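You operate a simulated robot arm through the tools that you are given. There is no shell and no other tool.

The job below is to be done with a simulated robot arm. You get a single attempt, and the scene is never put back.

JOB
Sift the measure of flour into the mixing bowl and cover it.
Fine: tip it into the sieve first; measure and sieve go back empty.

Only the result counts: the job must be done as asked and must still hold three seconds after the hand-in. Knocking over, shifting, dropping, spilling or breaking anything else fails it. Lids that push on must go on centred and level and be pressed home; caps that screw on are set level and turned clockwise until they are tight.

ROBOT AND FRAMES
A 7-joint arm with a two-finger parallel gripper, fixed in place. Base frame: the origin is on the floor under the middle of its stand, x ahead of it, y to its left, z up; the work surface is at about z = 76. Units: cm, rad, N and s.
It reaches about 147.9 cm from its shoulder. Its first joint turns from -2.897 to 2.897 rad. Payload 4.4 kg.
Tool frame: the origin (TCP) lies between the finger pads and is the grasp point; the fingertips stand 2.3 cm ahead of it; z points along the fingers, y is the line along which they close. Largest opening 9.4 cm; finger width 3.8, thickness 1; the body of the gripper, 5.4 by 9.6 cm, starts 3.9 cm behind the TCP.
Orientation is that of the tool frame in the base frame, as a unit quaternion [x, y, z, w]. With the fingers straight down and closing along the base's y, the tool's x points along the base's -x, its y along +y and its z along -z.

CONTROLS
- The arm moves only by the tool drive_tool. Its argument "targets" is a list that holds one entry, the list of rows, each a list of 7 numbers: the shift along the tool's x, y, z in units of 250 mm (1.0 is 250 mm), then the turn, a rotation vector about the tool's x, y, z in units of 45 degrees (1.0 is 45 degrees), then the gripper command, from -1 (shut) to 1 (fully open), values between in proportion. In form: [[[tx, ty, tz, wx, wy, wz, claw], ...]]. A call has 1 to 20 rows; each row is the pose to reach, as a shift and turn from the pose commanded when the call began, along the tool's axes at that moment. A call with a number of a shift or a turn outside -1 to 1 is refused whole. Rows are played at 5 a second. More than 5 cm and 0.15 rad between two rows, or a gripper value outside its range, and nothing of the call is played. Where a pose cannot be reached the arm comes as near as it can. A force on the tool above 40 N (or 10 N above the force at the start of the call, whichever is more), or a blocked arm, ends the call early, and 0.2 s more pass. The fingers move at their own pace (about 7.2 cm/s each) and stop on an object; they squeeze with about 24 N. The grip force told is the motor's: it shows also when the fingers shut on nothing. Time passes only in rows, and 0.2 s behind the last, so rows that repeat a pose let the fingers close. The reply holds the time, the measured pose of the TCP, the force on the tool along the base axes, the opening and the grip force, in the units named above and with some noise, with the torque about the TCP (base axes, N m) and any sound that the robot's microphone picked up.
- Cameras (640 x 400 px; columns grow to the right, rows downward): "scene" is fixed at [40.1, -65.07, 151.74]; the picture's right is [0.86, -0.52, 0.00], its down [-0.29, -0.48, -0.83] and it looks along [0.43, 0.71, -0.56] (base axes); focal length 329 px, centre (320, 200). "wrist" rides on the gripper at [8.6, 1.6, -7.4] in the tool frame; the picture's right is [-0.18, 0.98, 0.00], its down [-0.58, -0.11, -0.81] and it looks along [-0.79, -0.15, 0.59] (tool axes); focal length 243 px, centre (320, 200). There is no depth. A picture from a camera that has moved, and an enlarged one, comes with that camera's place and axes in the base frame and with its lens.
- snapshot(camera): a new picture of that camera. No time passes.
- enlarge(camera, box): a new picture of the part [left, top, right, bottom] of that camera's present view, enlarged. No time passes.
- sign_off(): hands the job in; it is judged then, once.

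Nothing tells you positions but the pictures and the camera data. Unless the task says otherwise, let go and move clear before handing in.

The tools are called after ">>>" as name(argument=value, ...) on one line, values as JSON. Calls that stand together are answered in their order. drive_tool: Moves the arm, as the interface text tells. Its arguments: {"type":"object","properties":{"targets":{"type":"array","items":{"type":"array","items":{"type":"array","items":{"type":"number"}}}}},"required":["targets"]} The other tools are called the same way: snapshot (camera) takes a picture; enlarge (camera, box) takes an enlarged picture of a part of a camera's view; sign_off () hands the job in.

At the start:

```text
clock: 0.0
ee_pos: [71.37, -3.81, 116.01]
tcp_rot: [0.0, 1.0, 0.0, 0.0]
contact_force: [0.0, -0.2, 0.4]
ft_torque: [0.03, 0.0, 0.02]
grip_width: 9.41
gripper_force: 0.0
```

scene: 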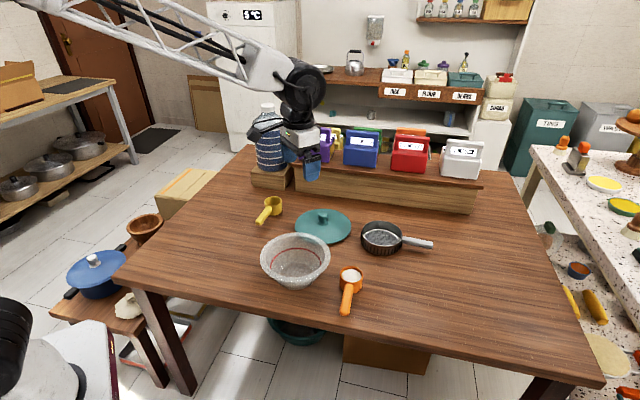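
wrist: 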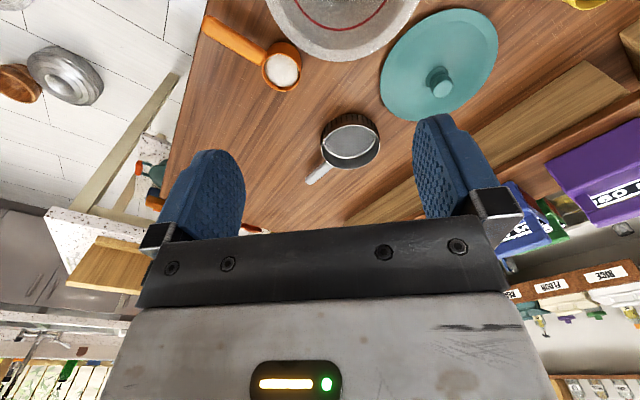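

I see a bowl, an orange measuring cup holding flour, a sieve with a metal handle, a teal lid and an empty yellow scoop on the table. I'll look closer before I move.

>>> enlarge(camera="scene", box=[240, 180, 450, 320])

>>> enlarge(camera="wrist", box=[180, 0, 520, 212])

>>> enlarge(camera="scene", box=[230, 90, 500, 260])

```text
2.86 times, centred on (345, 250) of scene
camera zoom: at [40.1, -65.07, 151.74], right [0.86, -0.52, 0.0], down [-0.29, -0.48, -0.83], along [0.43, 0.71, -0.56], focal length 940 px, centre (249, 57)
```

zoom: 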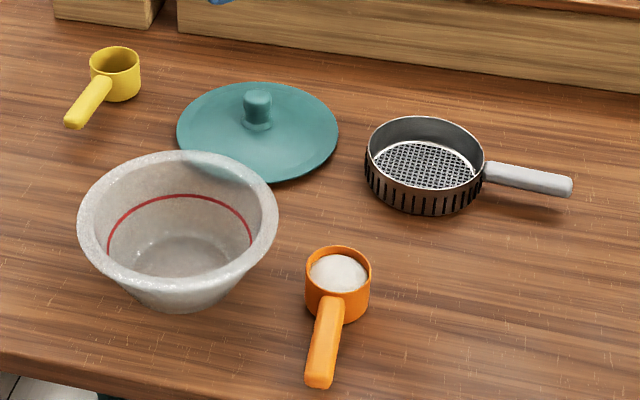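

```text
1.88 times, centred on (350, 106) of wrist
camera zoom: at [62.77, -2.36, 123.39], right [0.18, 0.98, 0.0], down [0.58, -0.11, 0.81], along [0.79, -0.15, -0.59], focal length 457 px, centre (264, 377)
```

zoom: 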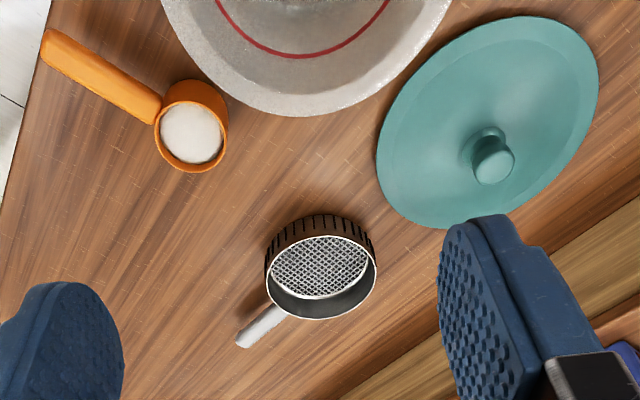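

```text
2.35 times, centred on (365, 175) of scene
camera zoom: at [40.1, -65.07, 151.74], right [0.86, -0.52, 0.0], down [-0.29, -0.48, -0.83], along [0.43, 0.71, -0.56], focal length 774 px, centre (214, 259)
```

zoom: 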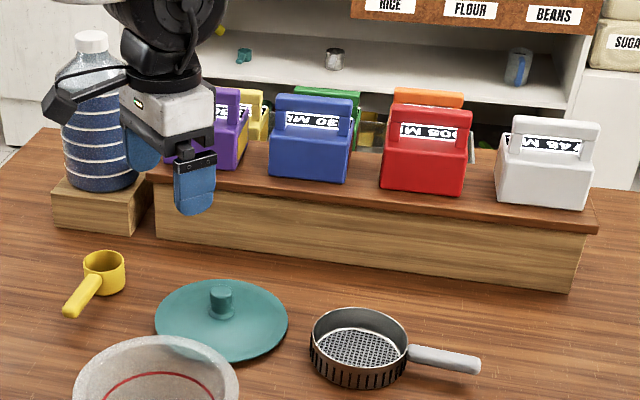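

The scene is turned about 45° to the base: the flour measure is near (82,-13) with its handle pointing toward (74,-22), and the bowl is near (70,-1). The sieve is near (103,-2) and the lid near (89,14). I'll turn the wrist first, staying high, to check its range and get closer views.

>>> drive_tool(targets=[[[0, 0, 0, 0, 0, 0.18, 1], [0, 0, 0, 0, 0, 0.36, 1], [0, 0, 0, 0, 0, 0.54, 1], [0, 0, 0, 0, 0, 0.72, 1], [0, 0, 0, 0, 0, 0.9, 1], [0, 0, 0, 0, 0, 1.0, 1]]])

```text
clock: 1.4
ee_pos: [71.36, -3.83, 116.04]
tcp_rot: [0.383, 0.924, 0.001, 0.0]
contact_force: [0.2, 0.1, -0.2]
ft_torque: [0.01, -0.01, 0.03]
grip_width: 9.42
gripper_force: 0.1
```

The wrist turned as expected. I'll keep turning toward the handle alignment.

>>> drive_tool(targets=[[[0, 0, 0, 0, 0, 0.18, 1], [0, 0, 0, 0, 0, 0.36, 1], [0, 0, 0, 0, 0, 0.54, 1], [0, 0, 0, 0, 0, 0.72, 1], [0, 0, 0, 0, 0, 0.9, 1], [0, 0, 0, 0, 0, 1.0, 1]]])

>>> snapshot(camera="wrist")

```text
clock: 2.8
ee_pos: [71.4, -4.0, 116.01]
tcp_rot: [0.708, 0.706, 0.0, 0.001]
contact_force: [0.6, -0.2, 1.1]
ft_torque: [-0.04, 0.01, 0.0]
grip_width: 9.42
gripper_force: 0.0
```

```text
taken
camera wrist: at [73.06, 4.57, 123.43], right [0.98, -0.19, 0.0], down [-0.11, -0.58, 0.81], along [-0.15, -0.79, -0.59], focal length 243 px, centre (320, 200)
```

wrist: 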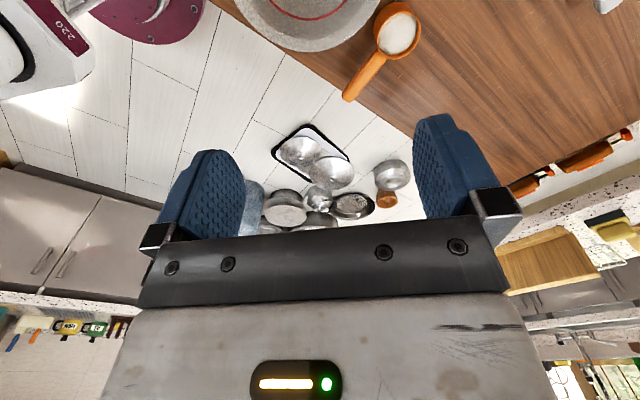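

Next I'll finish the turn and drop down above the measure's handle for a close look.

>>> drive_tool(targets=[[[-0.07, 0.03, 0.105, 0, 0, 0.125, 1], [-0.14, 0.06, 0.21, 0, 0, 0.25, 1], [-0.21, 0.09, 0.315, 0, 0, 0.375, 1], [-0.28, 0.12, 0.42, 0, 0, 0.5, 1], [-0.35, 0.15, 0.525, 0, 0, 0.625, 1], [-0.42, 0.18, 0.63, 0, 0, 0.75, 1], [-0.49, 0.21, 0.735, 0, 0, 0.875, 1], [-0.556, 0.236, 0.84, 0, 0, 1.0, 1]]])

>>> snapshot(camera="wrist")

>>> snapshot(camera="scene")

```text
clock: 4.6
ee_pos: [77.28, -17.72, 95.02]
tcp_rot: [0.924, 0.382, 0.001, 0.001]
contact_force: [-0.4, 0.5, 1.2]
ft_torque: [-0.02, -0.01, 0.01]
grip_width: 9.36
gripper_force: 0.0
```

```text
taken
camera wrist: at [84.49, -12.84, 102.39], right [0.56, -0.83, 0.0], down [-0.49, -0.33, 0.81], along [-0.66, -0.46, -0.59], focal length 243 px, centre (320, 200)
```

wrist: 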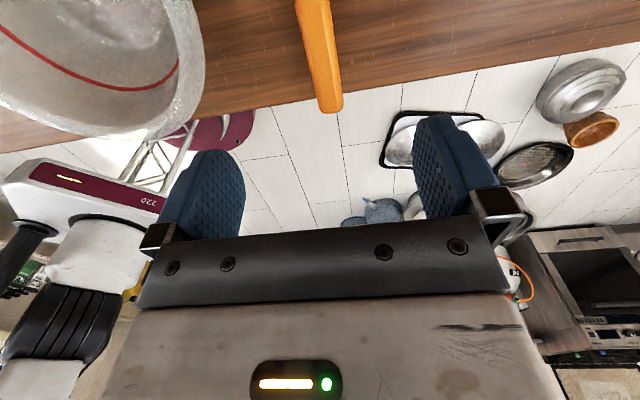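

```text
taken
```

scene: 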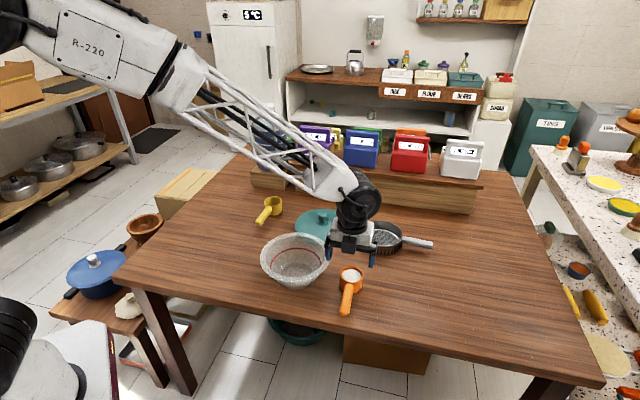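

I'm above the handle and aligned with it. I'll enlarge the view to fix its exact position and width.

>>> enlarge(camera="wrist", box=[240, 0, 400, 120])

>>> enlarge(camera="scene", box=[310, 220, 450, 330])

```text
3.33 times, centred on (320, 60) of wrist
camera zoom: at [84.49, -12.84, 102.39], right [0.56, -0.83, 0.0], down [-0.49, -0.33, 0.81], along [-0.66, -0.46, -0.59], focal length 809 px, centre (320, 667)
```

zoom: 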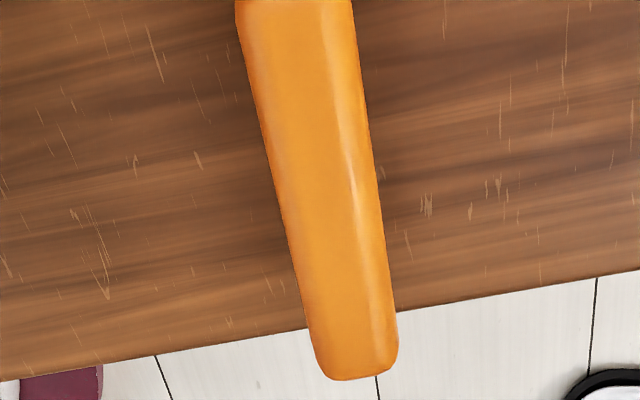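

```text
3.64 times, centred on (380, 275) of scene
camera zoom: at [40.1, -65.07, 151.74], right [0.86, -0.52, 0.0], down [-0.29, -0.48, -0.83], along [0.43, 0.71, -0.56], focal length 1197 px, centre (102, -73)
```

zoom: 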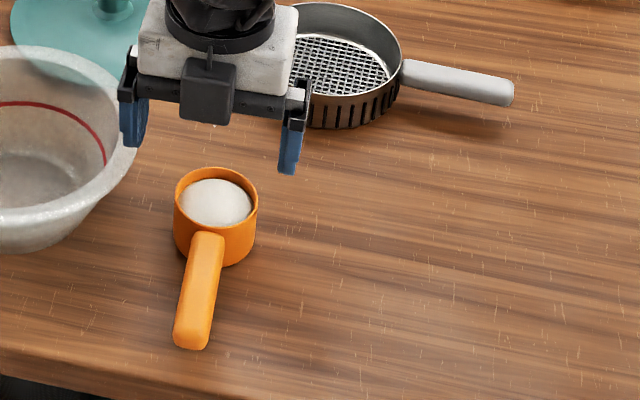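

The handle is about 2.5 cm wide with its top near z 80. Its tip is near (72.9,-22.2) and it runs at about 45°. I'll tilt the gripper back so I can hold the handle roughly along its length, which lets me pour by rolling the wrist.

>>> drive_tool(targets=[[[-0.06, 0, 0.02, 0, 0.18, 0, 1], [-0.12, 0, 0.04, 0, 0.36, 0, 1], [-0.18, 0, 0.06, 0, 0.54, 0, 1], [-0.24, 0, 0.08, 0, 0.72, 0, 1], [-0.3, 0.002, 0.1, 0, 0.9, 0, 1], [-0.358, 0.003, 0.12, 0, 1.0, 0, 1]]])

>>> snapshot(camera="wrist")

>>> snapshot(camera="scene")

```text
clock: 6.0
ee_pos: [71.21, -24.15, 92.06]
tcp_rot: [0.853, 0.353, 0.355, -0.147]
contact_force: [-0.7, 0.0, -0.4]
ft_torque: [-0.03, 0.02, 0.01]
grip_width: 9.42
gripper_force: 0.0
```

```text
taken
camera wrist: at [72.84, -24.83, 103.43], right [0.6, -0.79, -0.13], down [-0.77, -0.62, 0.16], along [-0.2, 0.01, -0.98], focal length 243 px, centre (320, 200)
```

wrist: 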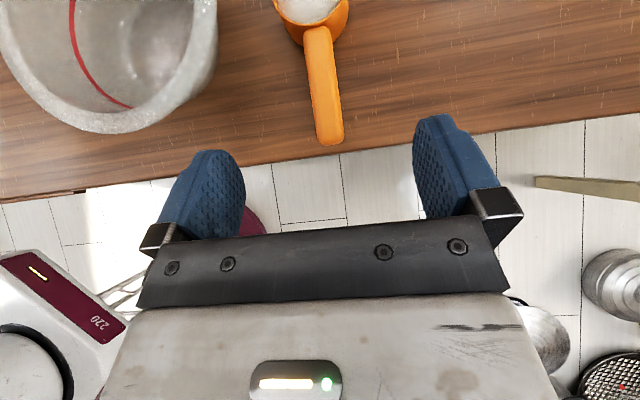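

```text
taken
```

scene: 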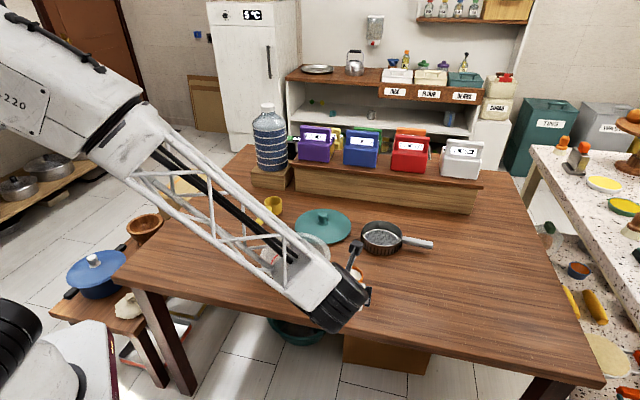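

The tilt worked and the forearm is clear of the bowl. I'll refine the handle line from this near-overhead view.

>>> enlarge(camera="wrist", box=[250, 0, 410, 160])

```text
2.50 times, centred on (330, 80) of wrist
camera zoom: at [72.84, -24.83, 103.43], right [0.6, -0.79, -0.13], down [-0.77, -0.62, 0.16], along [-0.2, 0.01, -0.98], focal length 606 px, centre (295, 500)
```

zoom: 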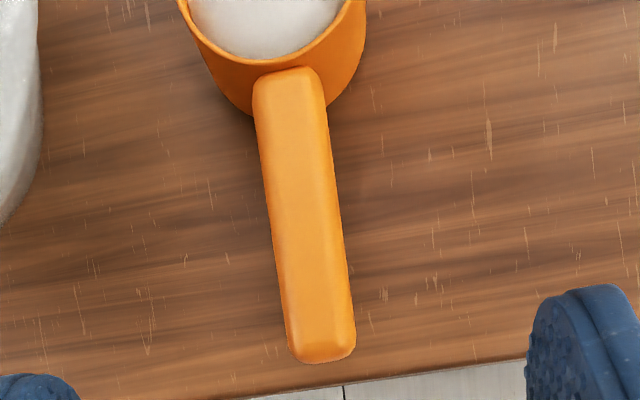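

The handle's centre line passes through (75.3,-19.85). I'll tilt to 60° and move to the pre-grasp point behind the handle tip.

>>> drive_tool(targets=[[[-0.064, 0, 0.0635, 0, 0.083, 0, 1], [-0.128, 0, 0.127, 0, 0.167, 0, 1], [-0.191, 0.001, 0.19, 0, 0.25, 0, 1], [-0.255, 0.0014, 0.254, 0, 0.333, 0, 1], [-0.255, 0.0014, 0.254, 0, 0.333, 0, 1]]])

>>> snapshot(camera="wrist")

>>> snapshot(camera="scene")

```text
clock: 7.2
ee_pos: [71.01, -24.26, 82.99]
tcp_rot: [0.8, 0.332, 0.462, -0.191]
contact_force: [0.6, 0.9, 0.1]
ft_torque: [0.0, -0.06, -0.03]
grip_width: 9.42
gripper_force: 0.1
```

```text
taken
camera wrist: at [70.6, -27.01, 94.16], right [0.63, -0.76, -0.16], down [-0.78, -0.62, -0.1], along [-0.02, 0.19, -0.98], focal length 243 px, centre (320, 200)
```

wrist: 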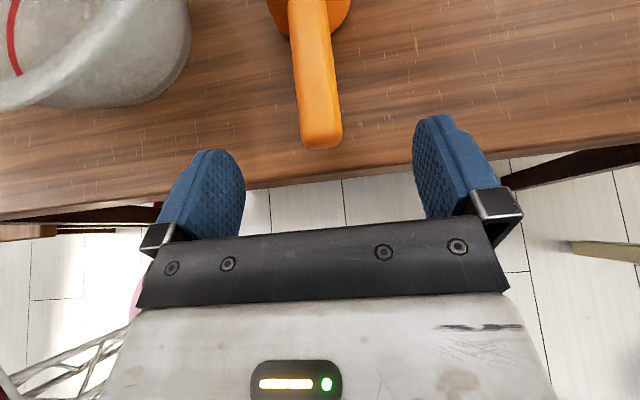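

```text
taken
```

scene: 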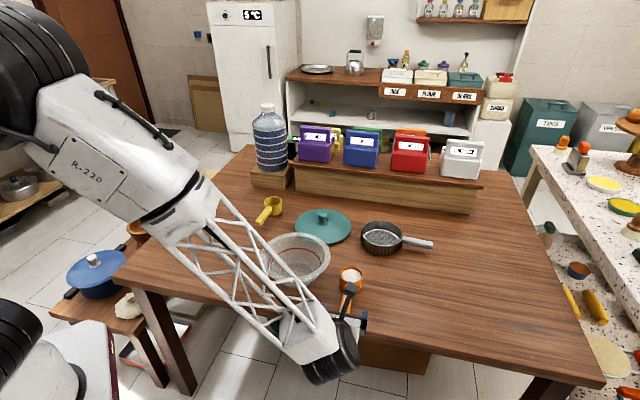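

The alignment matches the prediction to within about a millimetre. I'll slide forward along the fingers onto the handle, then check.

>>> drive_tool(targets=[[[0, 0, 0.06, 0, 0, 0, 1], [0, 0, 0.12, 0, 0, 0, 1], [0, 0, 0.18, 0, 0, 0, 1], [0, 0, 0.24, 0, 0, 0, 1], [0, 0, 0.28, 0, 0, 0, 1], [0, 0, 0.28, 0, 0, 0, 1]]])

>>> snapshot(camera="wrist")

>>> enlarge(camera="scene", box=[260, 230, 420, 380])

```text
clock: 8.6
ee_pos: [75.2, -19.98, 79.49]
tcp_rot: [0.8, 0.331, 0.462, -0.192]
contact_force: [-0.8, -0.1, 0.4]
ft_torque: [0.02, 0.0, 0.02]
grip_width: 9.37
gripper_force: 0.2
```

```text
taken
camera wrist: at [75.0, -22.7, 90.65], right [0.63, -0.76, -0.16], down [-0.78, -0.62, -0.1], along [-0.02, 0.19, -0.98], focal length 243 px, centre (320, 200)
```

wrist: 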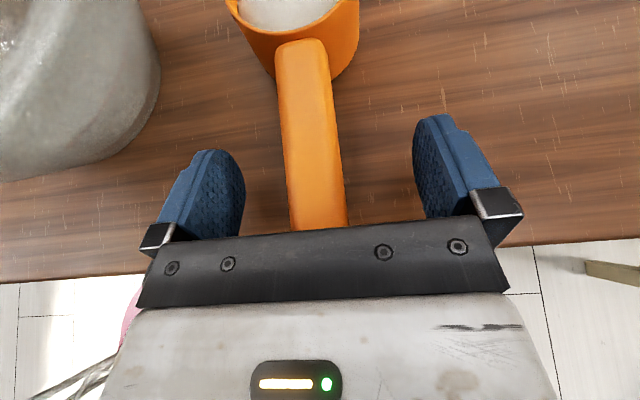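

```text
2.67 times, centred on (340, 305) of scene
camera zoom: at [40.1, -65.07, 151.74], right [0.86, -0.52, 0.0], down [-0.29, -0.48, -0.83], along [0.43, 0.71, -0.56], focal length 878 px, centre (267, -80)
```

zoom: 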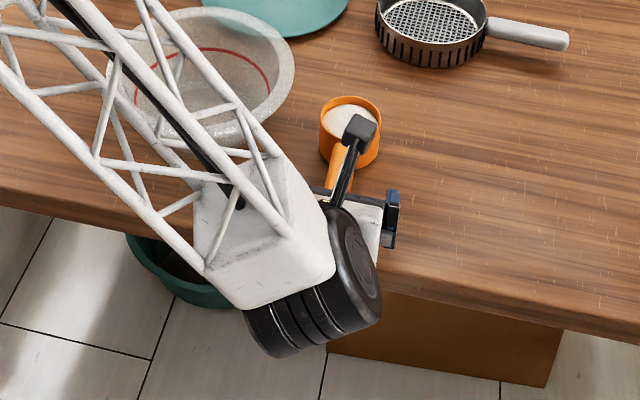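

The handle sits between the fingers, about 0.15 cm off centre. I'll nudge sideways and close most of the way to check the centring.

>>> drive_tool(targets=[[[0, -0.004, 0, 0, 0, 0, 0.4], [0, -0.007, 0, 0, 0, 0, 0], [0, -0.007, 0, 0, 0, 0, -0.3], [0, -0.007, 0, 0, 0, 0, -0.3]]])

>>> enlarge(camera="wrist", box=[220, 40, 420, 240])

```text
clock: 9.6
ee_pos: [75.09, -19.84, 79.54]
tcp_rot: [0.8, 0.332, 0.462, -0.192]
contact_force: [0.9, 0.0, -0.8]
ft_torque: [0.01, 0.0, -0.02]
grip_width: 3.28
gripper_force: 0.1
```

```text
2.00 times, centred on (320, 140) of wrist
camera zoom: at [74.88, -22.55, 90.67], right [0.63, -0.76, -0.16], down [-0.78, -0.62, -0.1], along [-0.02, 0.19, -0.98], focal length 485 px, centre (320, 320)
```

zoom: 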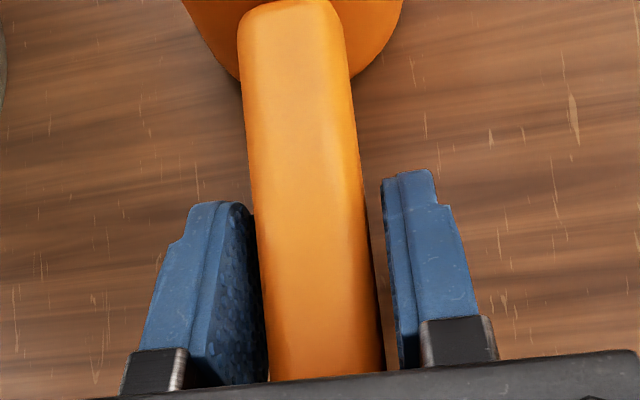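

There's a bit more gap on the right than the left. I'll nudge another 0.15 cm and close.

>>> drive_tool(targets=[[[0, -0.006, 0, 0, 0, 0, -0.3], [0, -0.006, 0, 0, 0, 0, -0.45], [0, -0.006, 0, 0, 0, 0, -0.7], [0, -0.006, 0, 0, 0, 0, -1], [0, -0.006, 0, 0, 0, 0, -1], [0, -0.006, 0, 0, 0, 0, -1]]])

>>> enlarge(camera="wrist", box=[220, 0, 420, 200])

```text
clock: 11.0
ee_pos: [75.15, -19.69, 79.5]
tcp_rot: [0.8, 0.331, 0.462, -0.191]
contact_force: [-0.8, 0.1, 0.3]
ft_torque: [0.02, 0.06, 0.01]
grip_width: 2.59
gripper_force: 24.1
```

```text
2.00 times, centred on (320, 100) of wrist
camera zoom: at [74.77, -22.46, 90.67], right [0.63, -0.76, -0.16], down [-0.78, -0.62, -0.1], along [-0.02, 0.19, -0.98], focal length 485 px, centre (320, 400)
```

zoom: 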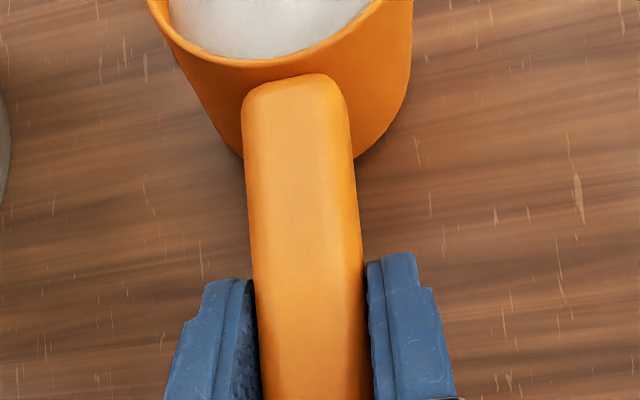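

The measure is gripped at 2.59 cm, at home grip pose (75.07,-19.62,79.5). Before lifting, I'll pin down the sieve more precisely.

>>> enlarge(camera="scene", box=[350, 210, 440, 266])

>>> enlarge(camera="scene", box=[320, 250, 400, 300])

```text
7.11 times, centred on (395, 238) of scene
camera zoom: at [40.1, -65.07, 151.74], right [0.86, -0.52, 0.0], down [-0.29, -0.48, -0.83], along [0.43, 0.71, -0.56], focal length 2340 px, centre (-213, -70)
```

zoom: 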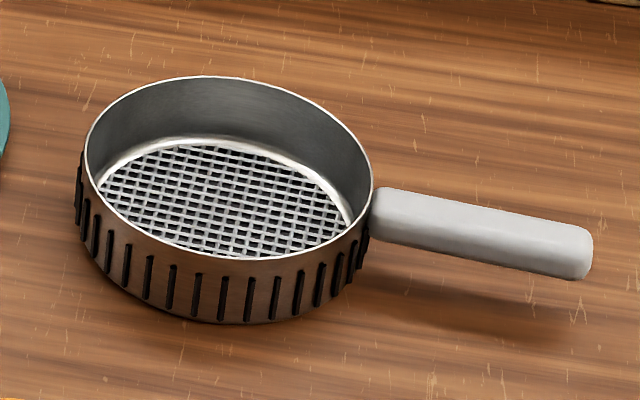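

```text
8.00 times, centred on (360, 275) of scene
camera zoom: at [40.1, -65.07, 151.74], right [0.86, -0.52, 0.0], down [-0.29, -0.48, -0.83], along [0.43, 0.71, -0.56], focal length 2633 px, centre (0, -400)
```

zoom: 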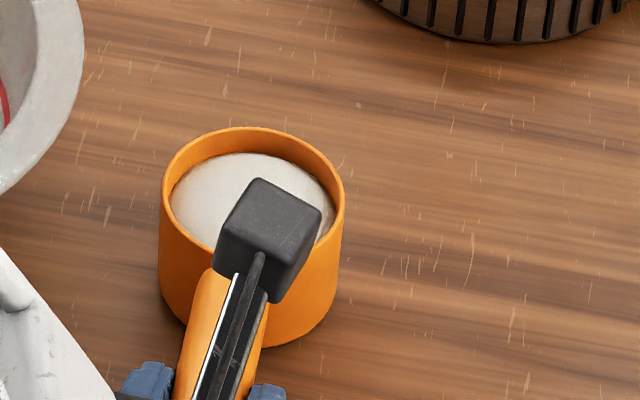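

Fused estimates: the sieve centre is near (102.7,-2.2) with its rim at z≈79.6 and diameter 14, and the cup centre sits about 9.8 cm ahead of the grip. I'll lift the measure gently straight up.

>>> drive_tool(targets=[[[0.0104, 0, -0.006, 0, 0, 0, -1], [0.0312, 0, -0.018, 0, 0, 0, -1], [0.0624, 0, -0.036, 0, 0, 0, -1], [0.1039, 0, -0.06, 0, 0, 0, -1], [0.1524, 0, -0.088, 0, 0, 0, -1], [0.2044, 0, -0.118, 0, 0, 0, -1], [0.2563, 0, -0.148, 0, 0, 0, -1], [0.3083, 0, -0.178, 0, 0, 0, -1], [0.3603, 0, -0.208, 0, 0, 0, -1], [0.4088, 0, -0.236, 0, 0, 0, -1], [0.4503, 0, -0.26, 0, 0, 0, -1], [0.478, 0, -0.276, 0, 0, 0, -1], [0.4954, 0, -0.286, 0, 0, 0, -1], [0.5023, 0, -0.29, 0, 0, 0, -1]]])

>>> snapshot(camera="wrist")

>>> snapshot(camera="scene")

```text
clock: 14.0
ee_pos: [75.0, -19.76, 93.98]
tcp_rot: [0.8, 0.332, 0.461, -0.192]
contact_force: [0.2, -0.9, -1.6]
ft_torque: [-0.08, 0.06, 0.0]
grip_width: 2.59
gripper_force: 23.7
```

```text
taken
camera wrist: at [74.66, -22.46, 105.14], right [0.63, -0.76, -0.16], down [-0.78, -0.62, -0.1], along [-0.02, 0.19, -0.98], focal length 243 px, centre (320, 200)
```

wrist: 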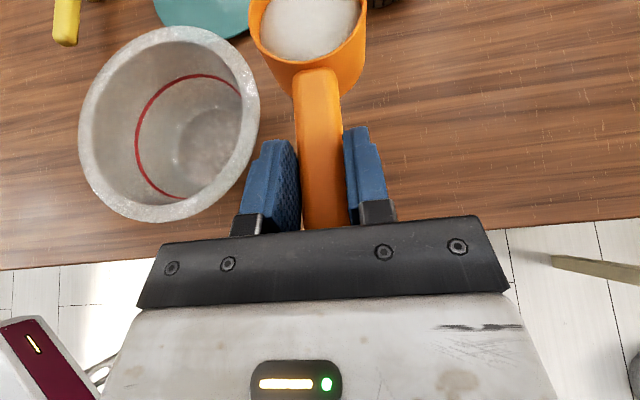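

```text
taken
```

scene: 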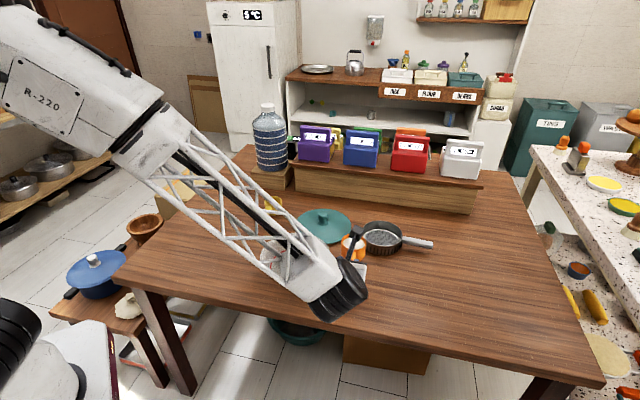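

The measure is up, level and still full. I'll carry it smoothly to above the sieve at z 94.

>>> drive_tool(targets=[[[0.0045, 0.0029, 0.0078, 0, 0, 0, -1], [0.0179, 0.0116, 0.031, 0, 0, 0, -1], [0.0403, 0.026, 0.0698, 0, 0, 0, -1], [0.0716, 0.0462, 0.124, 0, 0, 0, -1], [0.1074, 0.0693, 0.186, 0, 0, 0, -1], [0.1477, 0.0953, 0.2558, 0, 0, 0, -1], [0.188, 0.1213, 0.3255, 0, 0, 0, -1], [0.2283, 0.1473, 0.3953, 0, 0, 0, -1], [0.2686, 0.1733, 0.465, 0, 0, 0, -1], [0.3088, 0.1993, 0.5348, 0, 0, 0, -1], [0.3447, 0.2224, 0.5968, 0, 0, 0, -1], [0.376, 0.2426, 0.651, 0, 0, 0, -1], [0.4028, 0.2599, 0.6975, 0, 0, 0, -1], [0.4252, 0.2744, 0.7363, 0, 0, 0, -1], [0.4386, 0.283, 0.7595, 0, 0, 0, -1], [0.4476, 0.2888, 0.775, 0, 0, 0, -1], [0.4476, 0.2888, 0.775, 0, 0, 0, -1]]])

>>> snapshot(camera="wrist")

>>> snapshot(camera="scene")

```text
clock: 17.6
ee_pos: [96.14, -8.76, 93.91]
tcp_rot: [0.8, 0.331, 0.462, -0.191]
contact_force: [-0.8, 0.5, -1.1]
ft_torque: [-0.08, 0.06, 0.02]
grip_width: 2.59
gripper_force: 24.1
```

```text
taken
camera wrist: at [95.73, -11.64, 105.17], right [0.63, -0.76, -0.16], down [-0.78, -0.62, -0.1], along [-0.02, 0.19, -0.98], focal length 243 px, centre (320, 200)
```

wrist: 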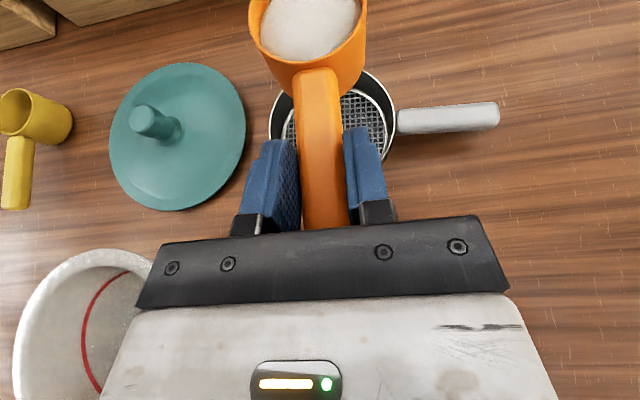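

```text
taken
```

scene: 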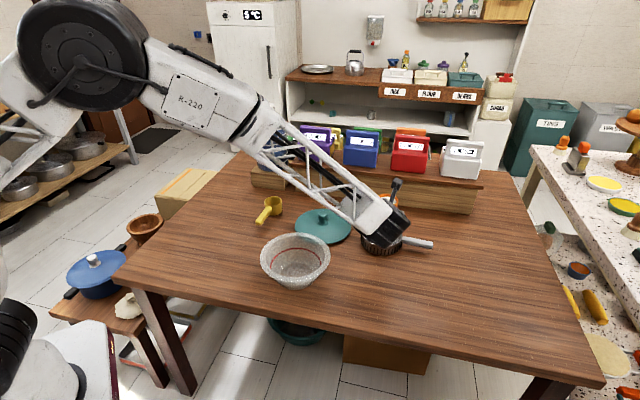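

The cup is over the sieve, whose centre is confirmed near (103.0,-2.0). I'll start by pitching the cup forward about 30°.

>>> drive_tool(targets=[[[0, 0, 0, 0, -0.06, 0, -1], [0, 0, 0, 0, -0.16, 0, -1], [0, 0, 0, 0, -0.28, 0, -1], [0, 0, 0, 0, -0.4, 0, -1], [0, 0, 0, 0, -0.52, 0, -1], [0, 0, 0, 0, -0.61, 0, -1], [0, 0, 0, 0, -0.667, 0, -1], [0, 0, 0, 0, -0.667, 0, -1]]])

>>> snapshot(camera="wrist")

>>> enlarge(camera="scene", box=[330, 150, 450, 270])

```text
clock: 19.4
ee_pos: [96.03, -8.9, 93.89]
tcp_rot: [0.893, 0.369, 0.239, -0.099]
contact_force: [0.7, -0.9, -0.8]
ft_torque: [-0.1, 0.08, 0.0]
grip_width: 2.58
gripper_force: 24.2
```

```text
taken
camera wrist: at [99.82, -7.51, 104.68], right [0.58, -0.81, -0.09], down [-0.72, -0.56, 0.41], along [-0.38, -0.17, -0.91], focal length 243 px, centre (320, 200)
```

wrist: 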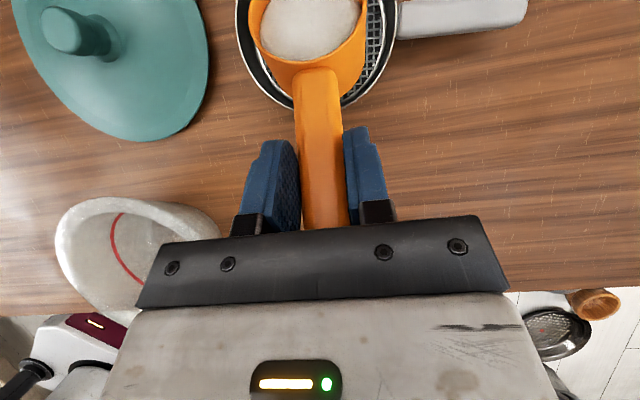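

```text
3.33 times, centred on (390, 210) of scene
camera zoom: at [40.1, -65.07, 151.74], right [0.86, -0.52, 0.0], down [-0.29, -0.48, -0.83], along [0.43, 0.71, -0.56], focal length 1097 px, centre (87, 167)
```

zoom: 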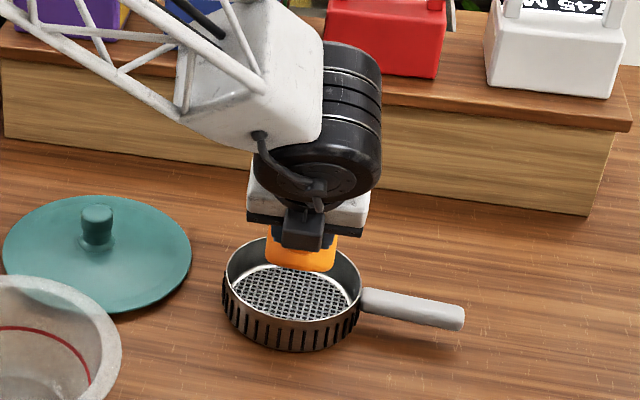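

The cup is still holding its flour at 30°. I'll roll it about the handle axis toward the robot side so it empties into the sieve.

>>> drive_tool(targets=[[[0, 0, 0, -0.039, 0, -0.067, -1], [0, 0, 0, -0.117, 0, -0.202, -1], [0, 0, 0, -0.194, 0, -0.337, -1], [0, 0, 0, -0.272, 0, -0.471, -1], [0, 0, 0, -0.35, 0, -0.606, -1], [0, 0, 0, -0.428, 0, -0.741, -1], [0, 0, 0, -0.5, 0, -0.866, -1]]])

>>> snapshot(camera="wrist")

>>> enlarge(camera="scene", box=[330, 150, 450, 270])

```text
clock: 21.0
ee_pos: [96.0, -9.04, 94.05]
tcp_rot: [0.721, 0.592, 0.324, 0.159]
contact_force: [0.5, 0.2, -0.5]
ft_torque: [-0.03, 0.04, -0.02]
grip_width: 2.55
gripper_force: 24.1
```

```text
taken
camera wrist: at [93.1, -2.3, 102.95], right [0.72, -0.42, 0.55], down [-0.66, -0.65, 0.37], along [0.21, -0.63, -0.75], focal length 243 px, centre (320, 200)
```

wrist: 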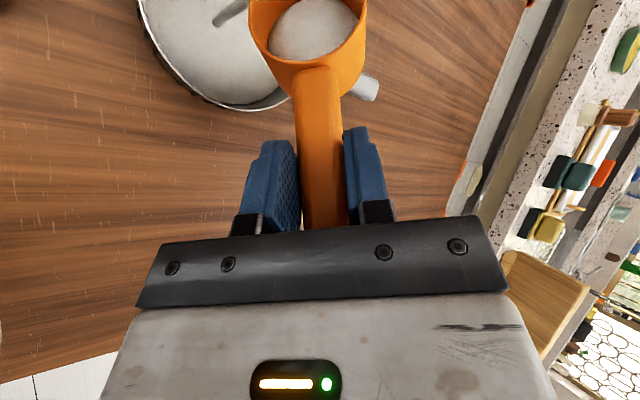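

```text
3.33 times, centred on (390, 210) of scene
camera zoom: at [40.1, -65.07, 151.74], right [0.86, -0.52, 0.0], down [-0.29, -0.48, -0.83], along [0.43, 0.71, -0.56], focal length 1097 px, centre (87, 167)
```

zoom: 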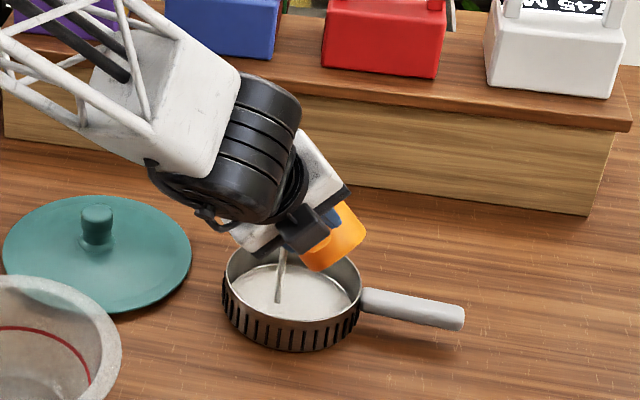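

Flour is streaming into the sieve and landing well inside the ring. I'll keep rolling.

>>> drive_tool(targets=[[[0, 0, 0, -0.05, 0, -0.087, -1], [0, 0, 0, -0.117, 0, -0.202, -1], [0, 0, 0, -0.194, 0, -0.337, -1], [0, 0, 0, -0.272, 0, -0.471, -1], [0, 0, 0, -0.35, 0, -0.606, -1], [0, 0, 0, -0.428, 0, -0.741, -1], [0, 0, 0, -0.5, 0, -0.866, -1], [0, 0, 0, -0.5, 0, -0.866, -1]]])

>>> snapshot(camera="wrist")

>>> enlarge(camera="scene", box=[330, 150, 450, 270])

```text
clock: 22.8
ee_pos: [95.98, -9.0, 93.83]
tcp_rot: [0.44, 0.723, 0.36, 0.392]
contact_force: [0.1, 0.2, 0.0]
ft_torque: [-0.01, 0.02, 0.03]
grip_width: 2.57
gripper_force: 24.1
```

```text
taken
camera wrist: at [87.31, -1.8, 96.26], right [0.4, 0.18, 0.9], down [-0.57, -0.71, 0.4], along [0.71, -0.68, -0.19], focal length 243 px, centre (320, 200)
```

wrist: 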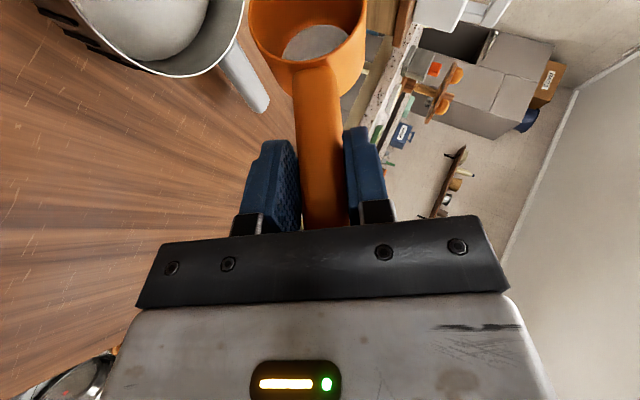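

```text
3.33 times, centred on (390, 210) of scene
camera zoom: at [40.1, -65.07, 151.74], right [0.86, -0.52, 0.0], down [-0.29, -0.48, -0.83], along [0.43, 0.71, -0.56], focal length 1097 px, centre (87, 167)
```

zoom: 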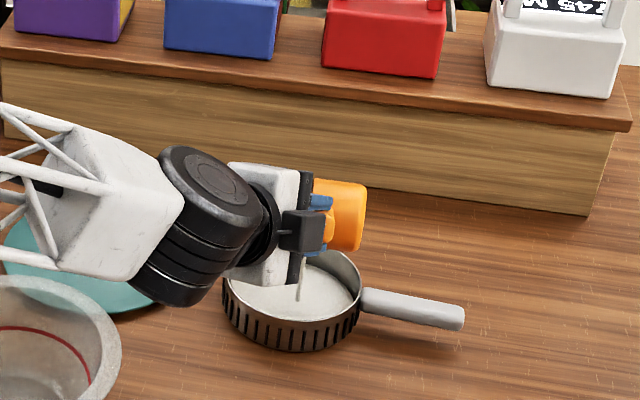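

At 90° of roll a little flour is still running out. I'll check the whole arm posture before rolling further.

>>> snapshot(camera="scene")

```text
taken
```

scene: 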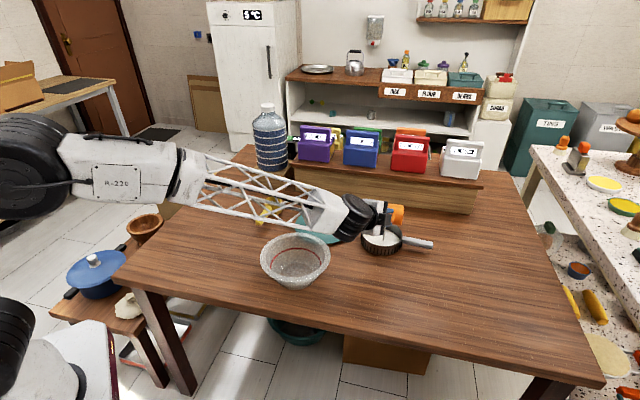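

The forearm clears everything by a good margin. I'll roll on to about 135° to empty the cup.

>>> drive_tool(targets=[[[0, 0, 0, -0.05, 0, -0.087, -1], [0, 0, 0, -0.117, 0, -0.202, -1], [0, 0, 0, -0.194, 0, -0.337, -1], [0, 0, 0, -0.272, 0, -0.471, -1], [0, 0, 0, -0.35, 0, -0.606, -1], [0, 0, 0, -0.428, 0, -0.741, -1], [0, 0, 0, -0.5, 0, -0.866, -1], [0, 0, 0, -0.5, 0, -0.866, -1], [0, 0, 0, -0.5, 0, -0.866, -1]]])

>>> snapshot(camera="wrist")

>>> enlarge(camera="scene", box=[310, 150, 450, 290])

```text
clock: 24.8
ee_pos: [96.09, -9.01, 93.82]
tcp_rot: [0.091, 0.745, 0.342, 0.565]
contact_force: [0.4, 0.0, -1.0]
ft_torque: [-0.02, 0.03, 0.02]
grip_width: 2.55
gripper_force: 23.8
```

```text
taken
camera wrist: at [85.93, -6.31, 89.08], right [-0.18, 0.64, 0.75], down [-0.5, -0.71, 0.49], along [0.84, -0.29, 0.45], focal length 243 px, centre (320, 200)
```

wrist: 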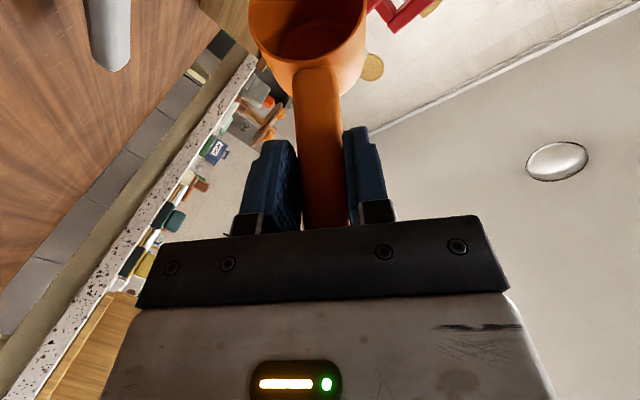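

```text
2.86 times, centred on (380, 220) of scene
camera zoom: at [40.1, -65.07, 151.74], right [0.86, -0.52, 0.0], down [-0.29, -0.48, -0.83], along [0.43, 0.71, -0.56], focal length 940 px, centre (149, 143)
```

zoom: 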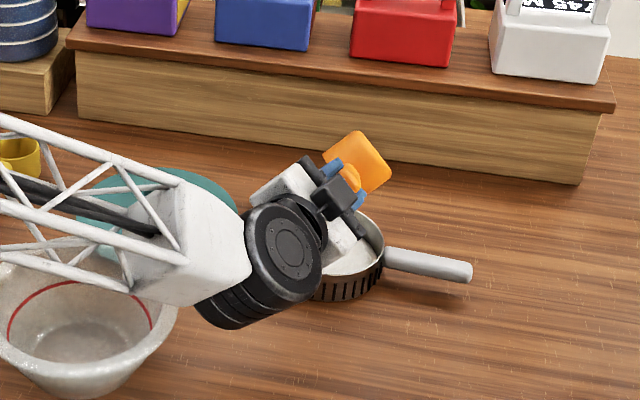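

The cup interior looks empty now; I'll enlarge to confirm nothing is left.

>>> enlarge(camera="wrist", box=[230, 0, 390, 110])

>>> enlarge(camera="scene", box=[360, 200, 440, 260])

```text
3.64 times, centred on (310, 55) of wrist
camera zoom: at [85.93, -6.31, 89.08], right [-0.18, 0.64, 0.75], down [-0.5, -0.71, 0.49], along [0.84, -0.29, 0.45], focal length 882 px, centre (356, 727)
```

zoom: 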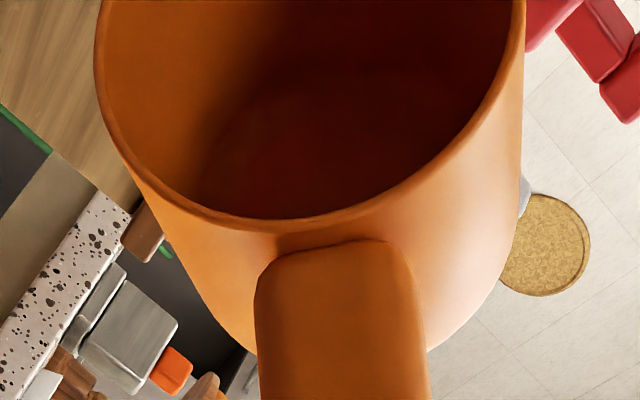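

```text
6.67 times, centred on (400, 230) of scene
camera zoom: at [40.1, -65.07, 151.74], right [0.86, -0.52, 0.0], down [-0.29, -0.48, -0.83], along [0.43, 0.71, -0.56], focal length 2194 px, centre (-213, 0)
```

zoom: 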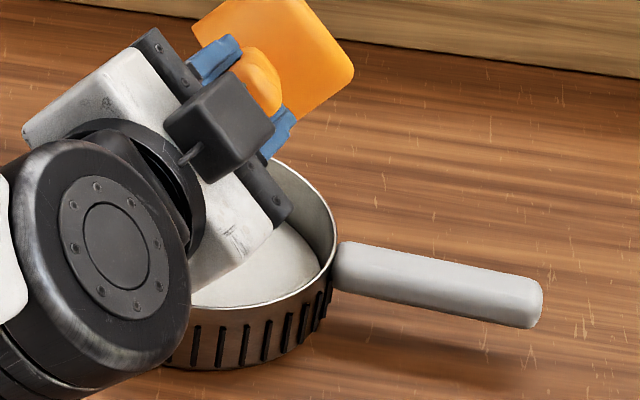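

The cup is empty and the flour sits in the sieve with none on the table. I'll roll back upright in steps.

>>> drive_tool(targets=[[[0, 0, 0, 0.05, 0, 0.087, -1], [0, 0, 0, 0.133, 0, 0.23, -1], [0, 0, 0, 0.217, 0, 0.375, -1], [0, 0, 0, 0.3, 0, 0.52, -1], [0, 0, 0, 0.383, 0, 0.664, -1], [0, 0, 0, 0.45, 0, 0.779, -1], [0, 0, 0, 0.5, 0, 0.866, -1]]])

>>> drive_tool(targets=[[[0, 0, 0, 0.05, 0, 0.087, -1], [0, 0, 0, 0.133, 0, 0.23, -1], [0, 0, 0, 0.217, 0, 0.375, -1], [0, 0, 0, 0.3, 0, 0.52, -1], [0, 0, 0, 0.383, 0, 0.664, -1], [0, 0, 0, 0.45, 0, 0.779, -1], [0, 0, 0, 0.5, 0, 0.866, -1]]])

>>> drive_tool(targets=[[[0, 0, 0, 0.05, 0, 0.087, -1], [0, 0, 0, 0.133, 0, 0.23, -1], [0, 0, 0, 0.217, 0, 0.375, -1], [0, 0, 0, 0.3, 0, 0.52, -1], [0, 0, 0, 0.383, 0, 0.664, -1], [0, 0, 0, 0.45, 0, 0.779, -1], [0, 0, 0, 0.5, 0, 0.866, -1]]])

>>> drive_tool(targets=[[[0, 0, 0, 0, 0.06, 0, -1], [0, 0, 0, 0, 0.16, 0, -1], [0, 0, 0, 0, 0.28, 0, -1], [0, 0, 0, 0, 0.4, 0, -1], [0, 0, 0, 0, 0.52, 0, -1], [0, 0, 0, 0, 0.61, 0, -1], [0, 0, 0, 0, 0.667, 0, -1], [0, 0, 0, 0, 0.667, 0, -1]]])

>>> snapshot(camera="wrist")

>>> snapshot(camera="scene")

```text
clock: 26.4
ee_pos: [95.84, -9.14, 94.11]
tcp_rot: [0.441, 0.723, 0.36, 0.391]
contact_force: [0.6, 0.0, -0.6]
ft_torque: [-0.03, 0.05, 0.01]
grip_width: 2.58
gripper_force: 23.4
```

```text
clock: 28.0
ee_pos: [96.08, -8.9, 94.01]
tcp_rot: [0.721, 0.592, 0.324, 0.158]
contact_force: [-0.4, 0.1, -0.9]
ft_torque: [-0.01, 0.02, 0.01]
grip_width: 2.54
gripper_force: 23.8
```

```text
clock: 29.6
ee_pos: [96.02, -8.84, 94.04]
tcp_rot: [0.892, 0.37, 0.239, -0.1]
contact_force: [-0.7, 0.0, -0.5]
ft_torque: [-0.02, -0.01, 0.0]
grip_width: 2.6
gripper_force: 23.8
```

```text
clock: 31.4
ee_pos: [95.97, -9.07, 93.97]
tcp_rot: [0.8, 0.332, 0.462, -0.191]
contact_force: [0.8, 0.3, -0.8]
ft_torque: [-0.06, 0.05, 0.01]
grip_width: 2.58
gripper_force: 23.8
```

```text
taken
camera wrist: at [95.61, -11.79, 105.18], right [0.63, -0.76, -0.16], down [-0.78, -0.62, -0.1], along [-0.02, 0.19, -0.98], focal length 243 px, centre (320, 200)
```

wrist: 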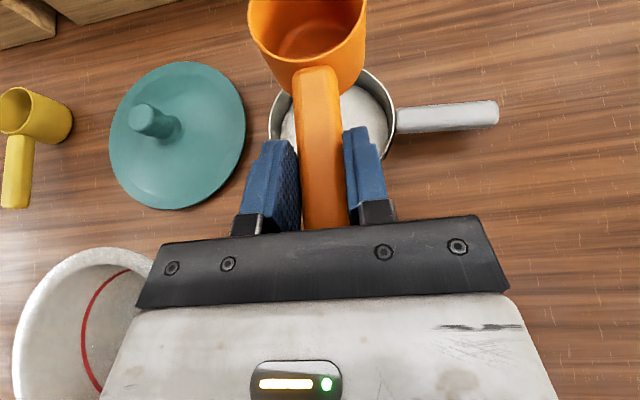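

```text
taken
```

scene: 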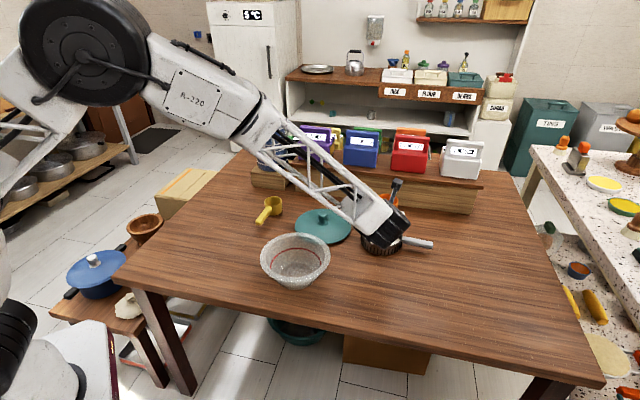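

The measure is empty and upright. I'll carry it back to its original spot along the reverse path.

>>> drive_tool(targets=[[[-0.0179, -0.0116, -0.031, 0, 0, 0, -1], [-0.0537, -0.0347, -0.093, 0, 0, 0, -1], [-0.1074, -0.0693, -0.186, 0, 0, 0, -1], [-0.1611, -0.104, -0.279, 0, 0, 0, -1], [-0.2148, -0.1386, -0.372, 0, 0, 0, -1], [-0.2686, -0.1733, -0.465, 0, 0, 0, -1], [-0.3223, -0.2079, -0.558, 0, 0, 0, -1], [-0.3715, -0.2397, -0.6433, 0, 0, 0, -1], [-0.4118, -0.2657, -0.713, 0, 0, 0, -1], [-0.4386, -0.283, -0.7595, 0, 0, 0, -1], [-0.4476, -0.2888, -0.775, 0, 0, 0, -1], [-0.4476, -0.2888, -0.775, 0, 0, 0, -1]]])

>>> drive_tool(targets=[[[-0.0208, 0, 0.012, 0, 0, 0, -1], [-0.0624, 0, 0.036, 0, 0, 0, -1], [-0.1247, 0, 0.072, 0, 0, 0, -1], [-0.187, 0, 0.108, 0, 0, 0, -1], [-0.2494, 0, 0.144, 0, 0, 0, -1], [-0.3118, 0, 0.18, 0, 0, 0, -1], [-0.3672, 0, 0.212, 0, 0, 0, -1], [-0.4157, 0, 0.24, 0, 0, 0, -1], [-0.4503, 0, 0.26, 0, 0, 0, -1], [-0.4711, 0, 0.272, 0, 0, 0, -1], [-0.4815, 0, 0.278, 0, 0, 0, -1]]])

>>> enlarge(camera="scene", box=[310, 240, 420, 310])

>>> snapshot(camera="wrist")

```text
clock: 34.0
ee_pos: [75.01, -19.72, 93.95]
tcp_rot: [0.8, 0.332, 0.461, -0.191]
contact_force: [0.4, -0.7, -0.6]
ft_torque: [-0.02, 0.03, -0.01]
grip_width: 2.57
gripper_force: 24.2
```

```text
clock: 36.4
ee_pos: [75.17, -19.82, 80.16]
tcp_rot: [0.8, 0.332, 0.462, -0.192]
contact_force: [-0.1, -2.9, 9.4]
ft_torque: [0.32, -0.49, -0.17]
grip_width: 2.57
gripper_force: 24.7
```

```text
5.71 times, centred on (365, 275) of scene
camera zoom: at [40.1, -65.07, 151.74], right [0.86, -0.52, 0.0], down [-0.29, -0.48, -0.83], along [0.43, 0.71, -0.56], focal length 1881 px, centre (63, -229)
```

zoom: 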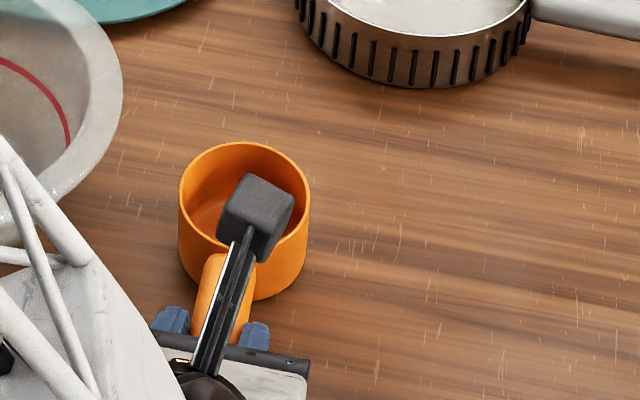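

```text
taken
camera wrist: at [74.82, -22.46, 91.3], right [0.63, -0.76, -0.16], down [-0.78, -0.62, -0.1], along [-0.02, 0.19, -0.98], focal length 243 px, centre (320, 200)
```

wrist: 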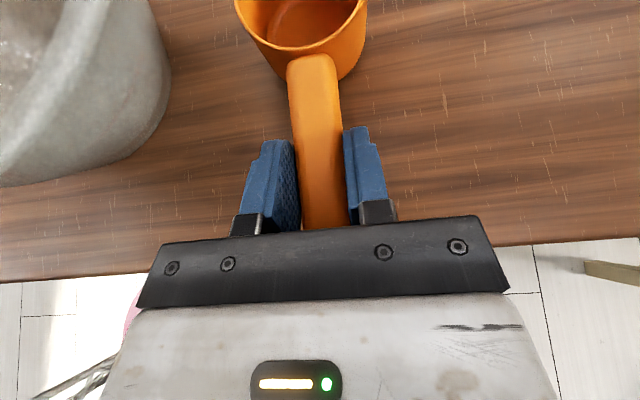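

The cup touched the table about 0.6 cm higher than expected, so it may have pitched a little in the grip. I'll look closer before releasing.

>>> enlarge(camera="scene", box=[330, 255, 390, 305])

>>> enlarge(camera="wrist", box=[220, 0, 420, 200])

```text
8.00 times, centred on (360, 280) of scene
camera zoom: at [40.1, -65.07, 151.74], right [0.86, -0.52, 0.0], down [-0.29, -0.48, -0.83], along [0.43, 0.71, -0.56], focal length 2633 px, centre (0, -440)
```

zoom: 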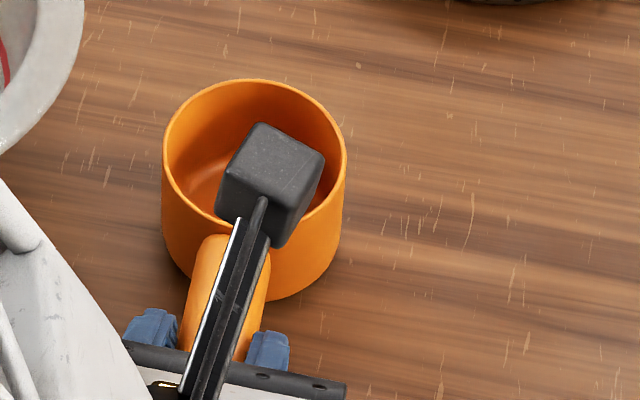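

```text
2.00 times, centred on (320, 100) of wrist
camera zoom: at [74.82, -22.46, 91.3], right [0.63, -0.76, -0.16], down [-0.78, -0.62, -0.1], along [-0.02, 0.19, -0.98], focal length 485 px, centre (320, 400)
```

zoom: 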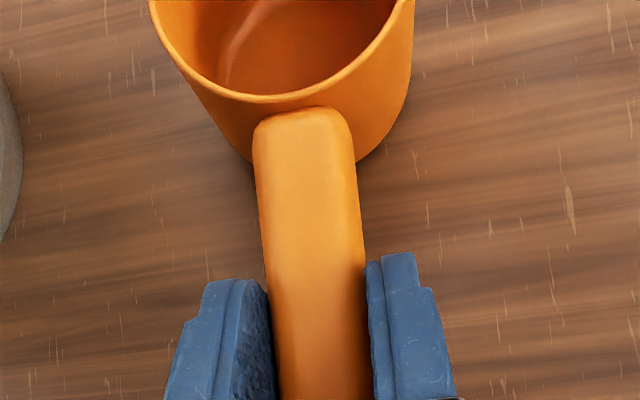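

The torque shows the cup is resting on its handle-side bottom edge with its base back at the original spot, so it'll settle flat when freed. I'll open the fingers gently.

>>> drive_tool(targets=[[[0, 0, 0, 0, 0, 0, -0.4], [0, 0, 0, 0, 0, 0, -0.2], [0, 0, 0, 0, 0, 0, 0.2], [0, 0, 0, 0, 0, 0, 0.6], [0, 0, 0, 0, 0, 0, 0.6]]])

>>> enlarge(camera="scene", box=[330, 255, 390, 305])

>>> snapshot(camera="wrist")

```text
clock: 37.6
ee_pos: [75.18, -19.65, 80.13]
tcp_rot: [0.8, 0.332, 0.462, -0.192]
contact_force: [-0.8, -0.1, 0.8]
ft_torque: [-0.05, -0.04, 0.02]
grip_width: 7.52
gripper_force: 0.1
```

```text
8.00 times, centred on (360, 280) of scene
camera zoom: at [40.1, -65.07, 151.74], right [0.86, -0.52, 0.0], down [-0.29, -0.48, -0.83], along [0.43, 0.71, -0.56], focal length 2633 px, centre (0, -440)
```

zoom: 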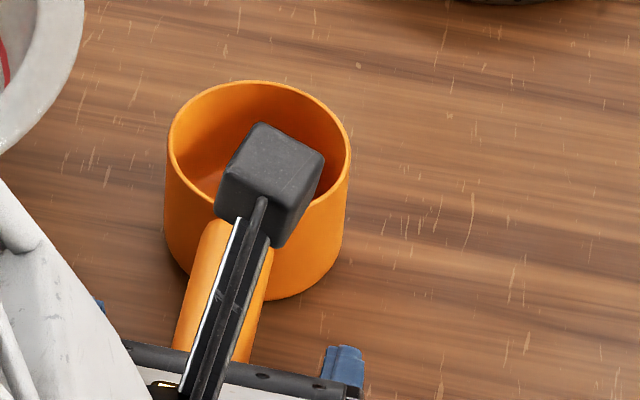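

```text
taken
camera wrist: at [74.81, -22.45, 91.3], right [0.63, -0.76, -0.16], down [-0.78, -0.62, -0.1], along [-0.02, 0.19, -0.98], focal length 243 px, centre (320, 200)
```

wrist: 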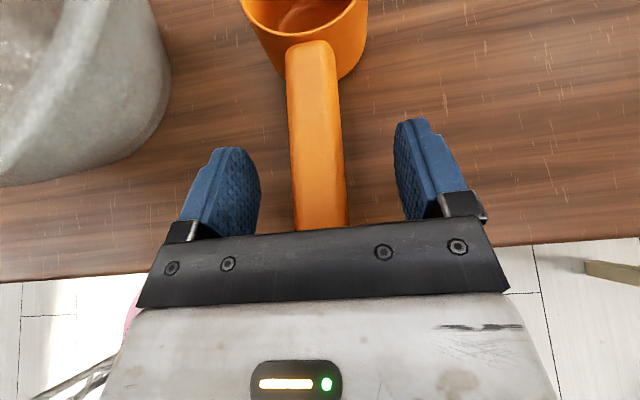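

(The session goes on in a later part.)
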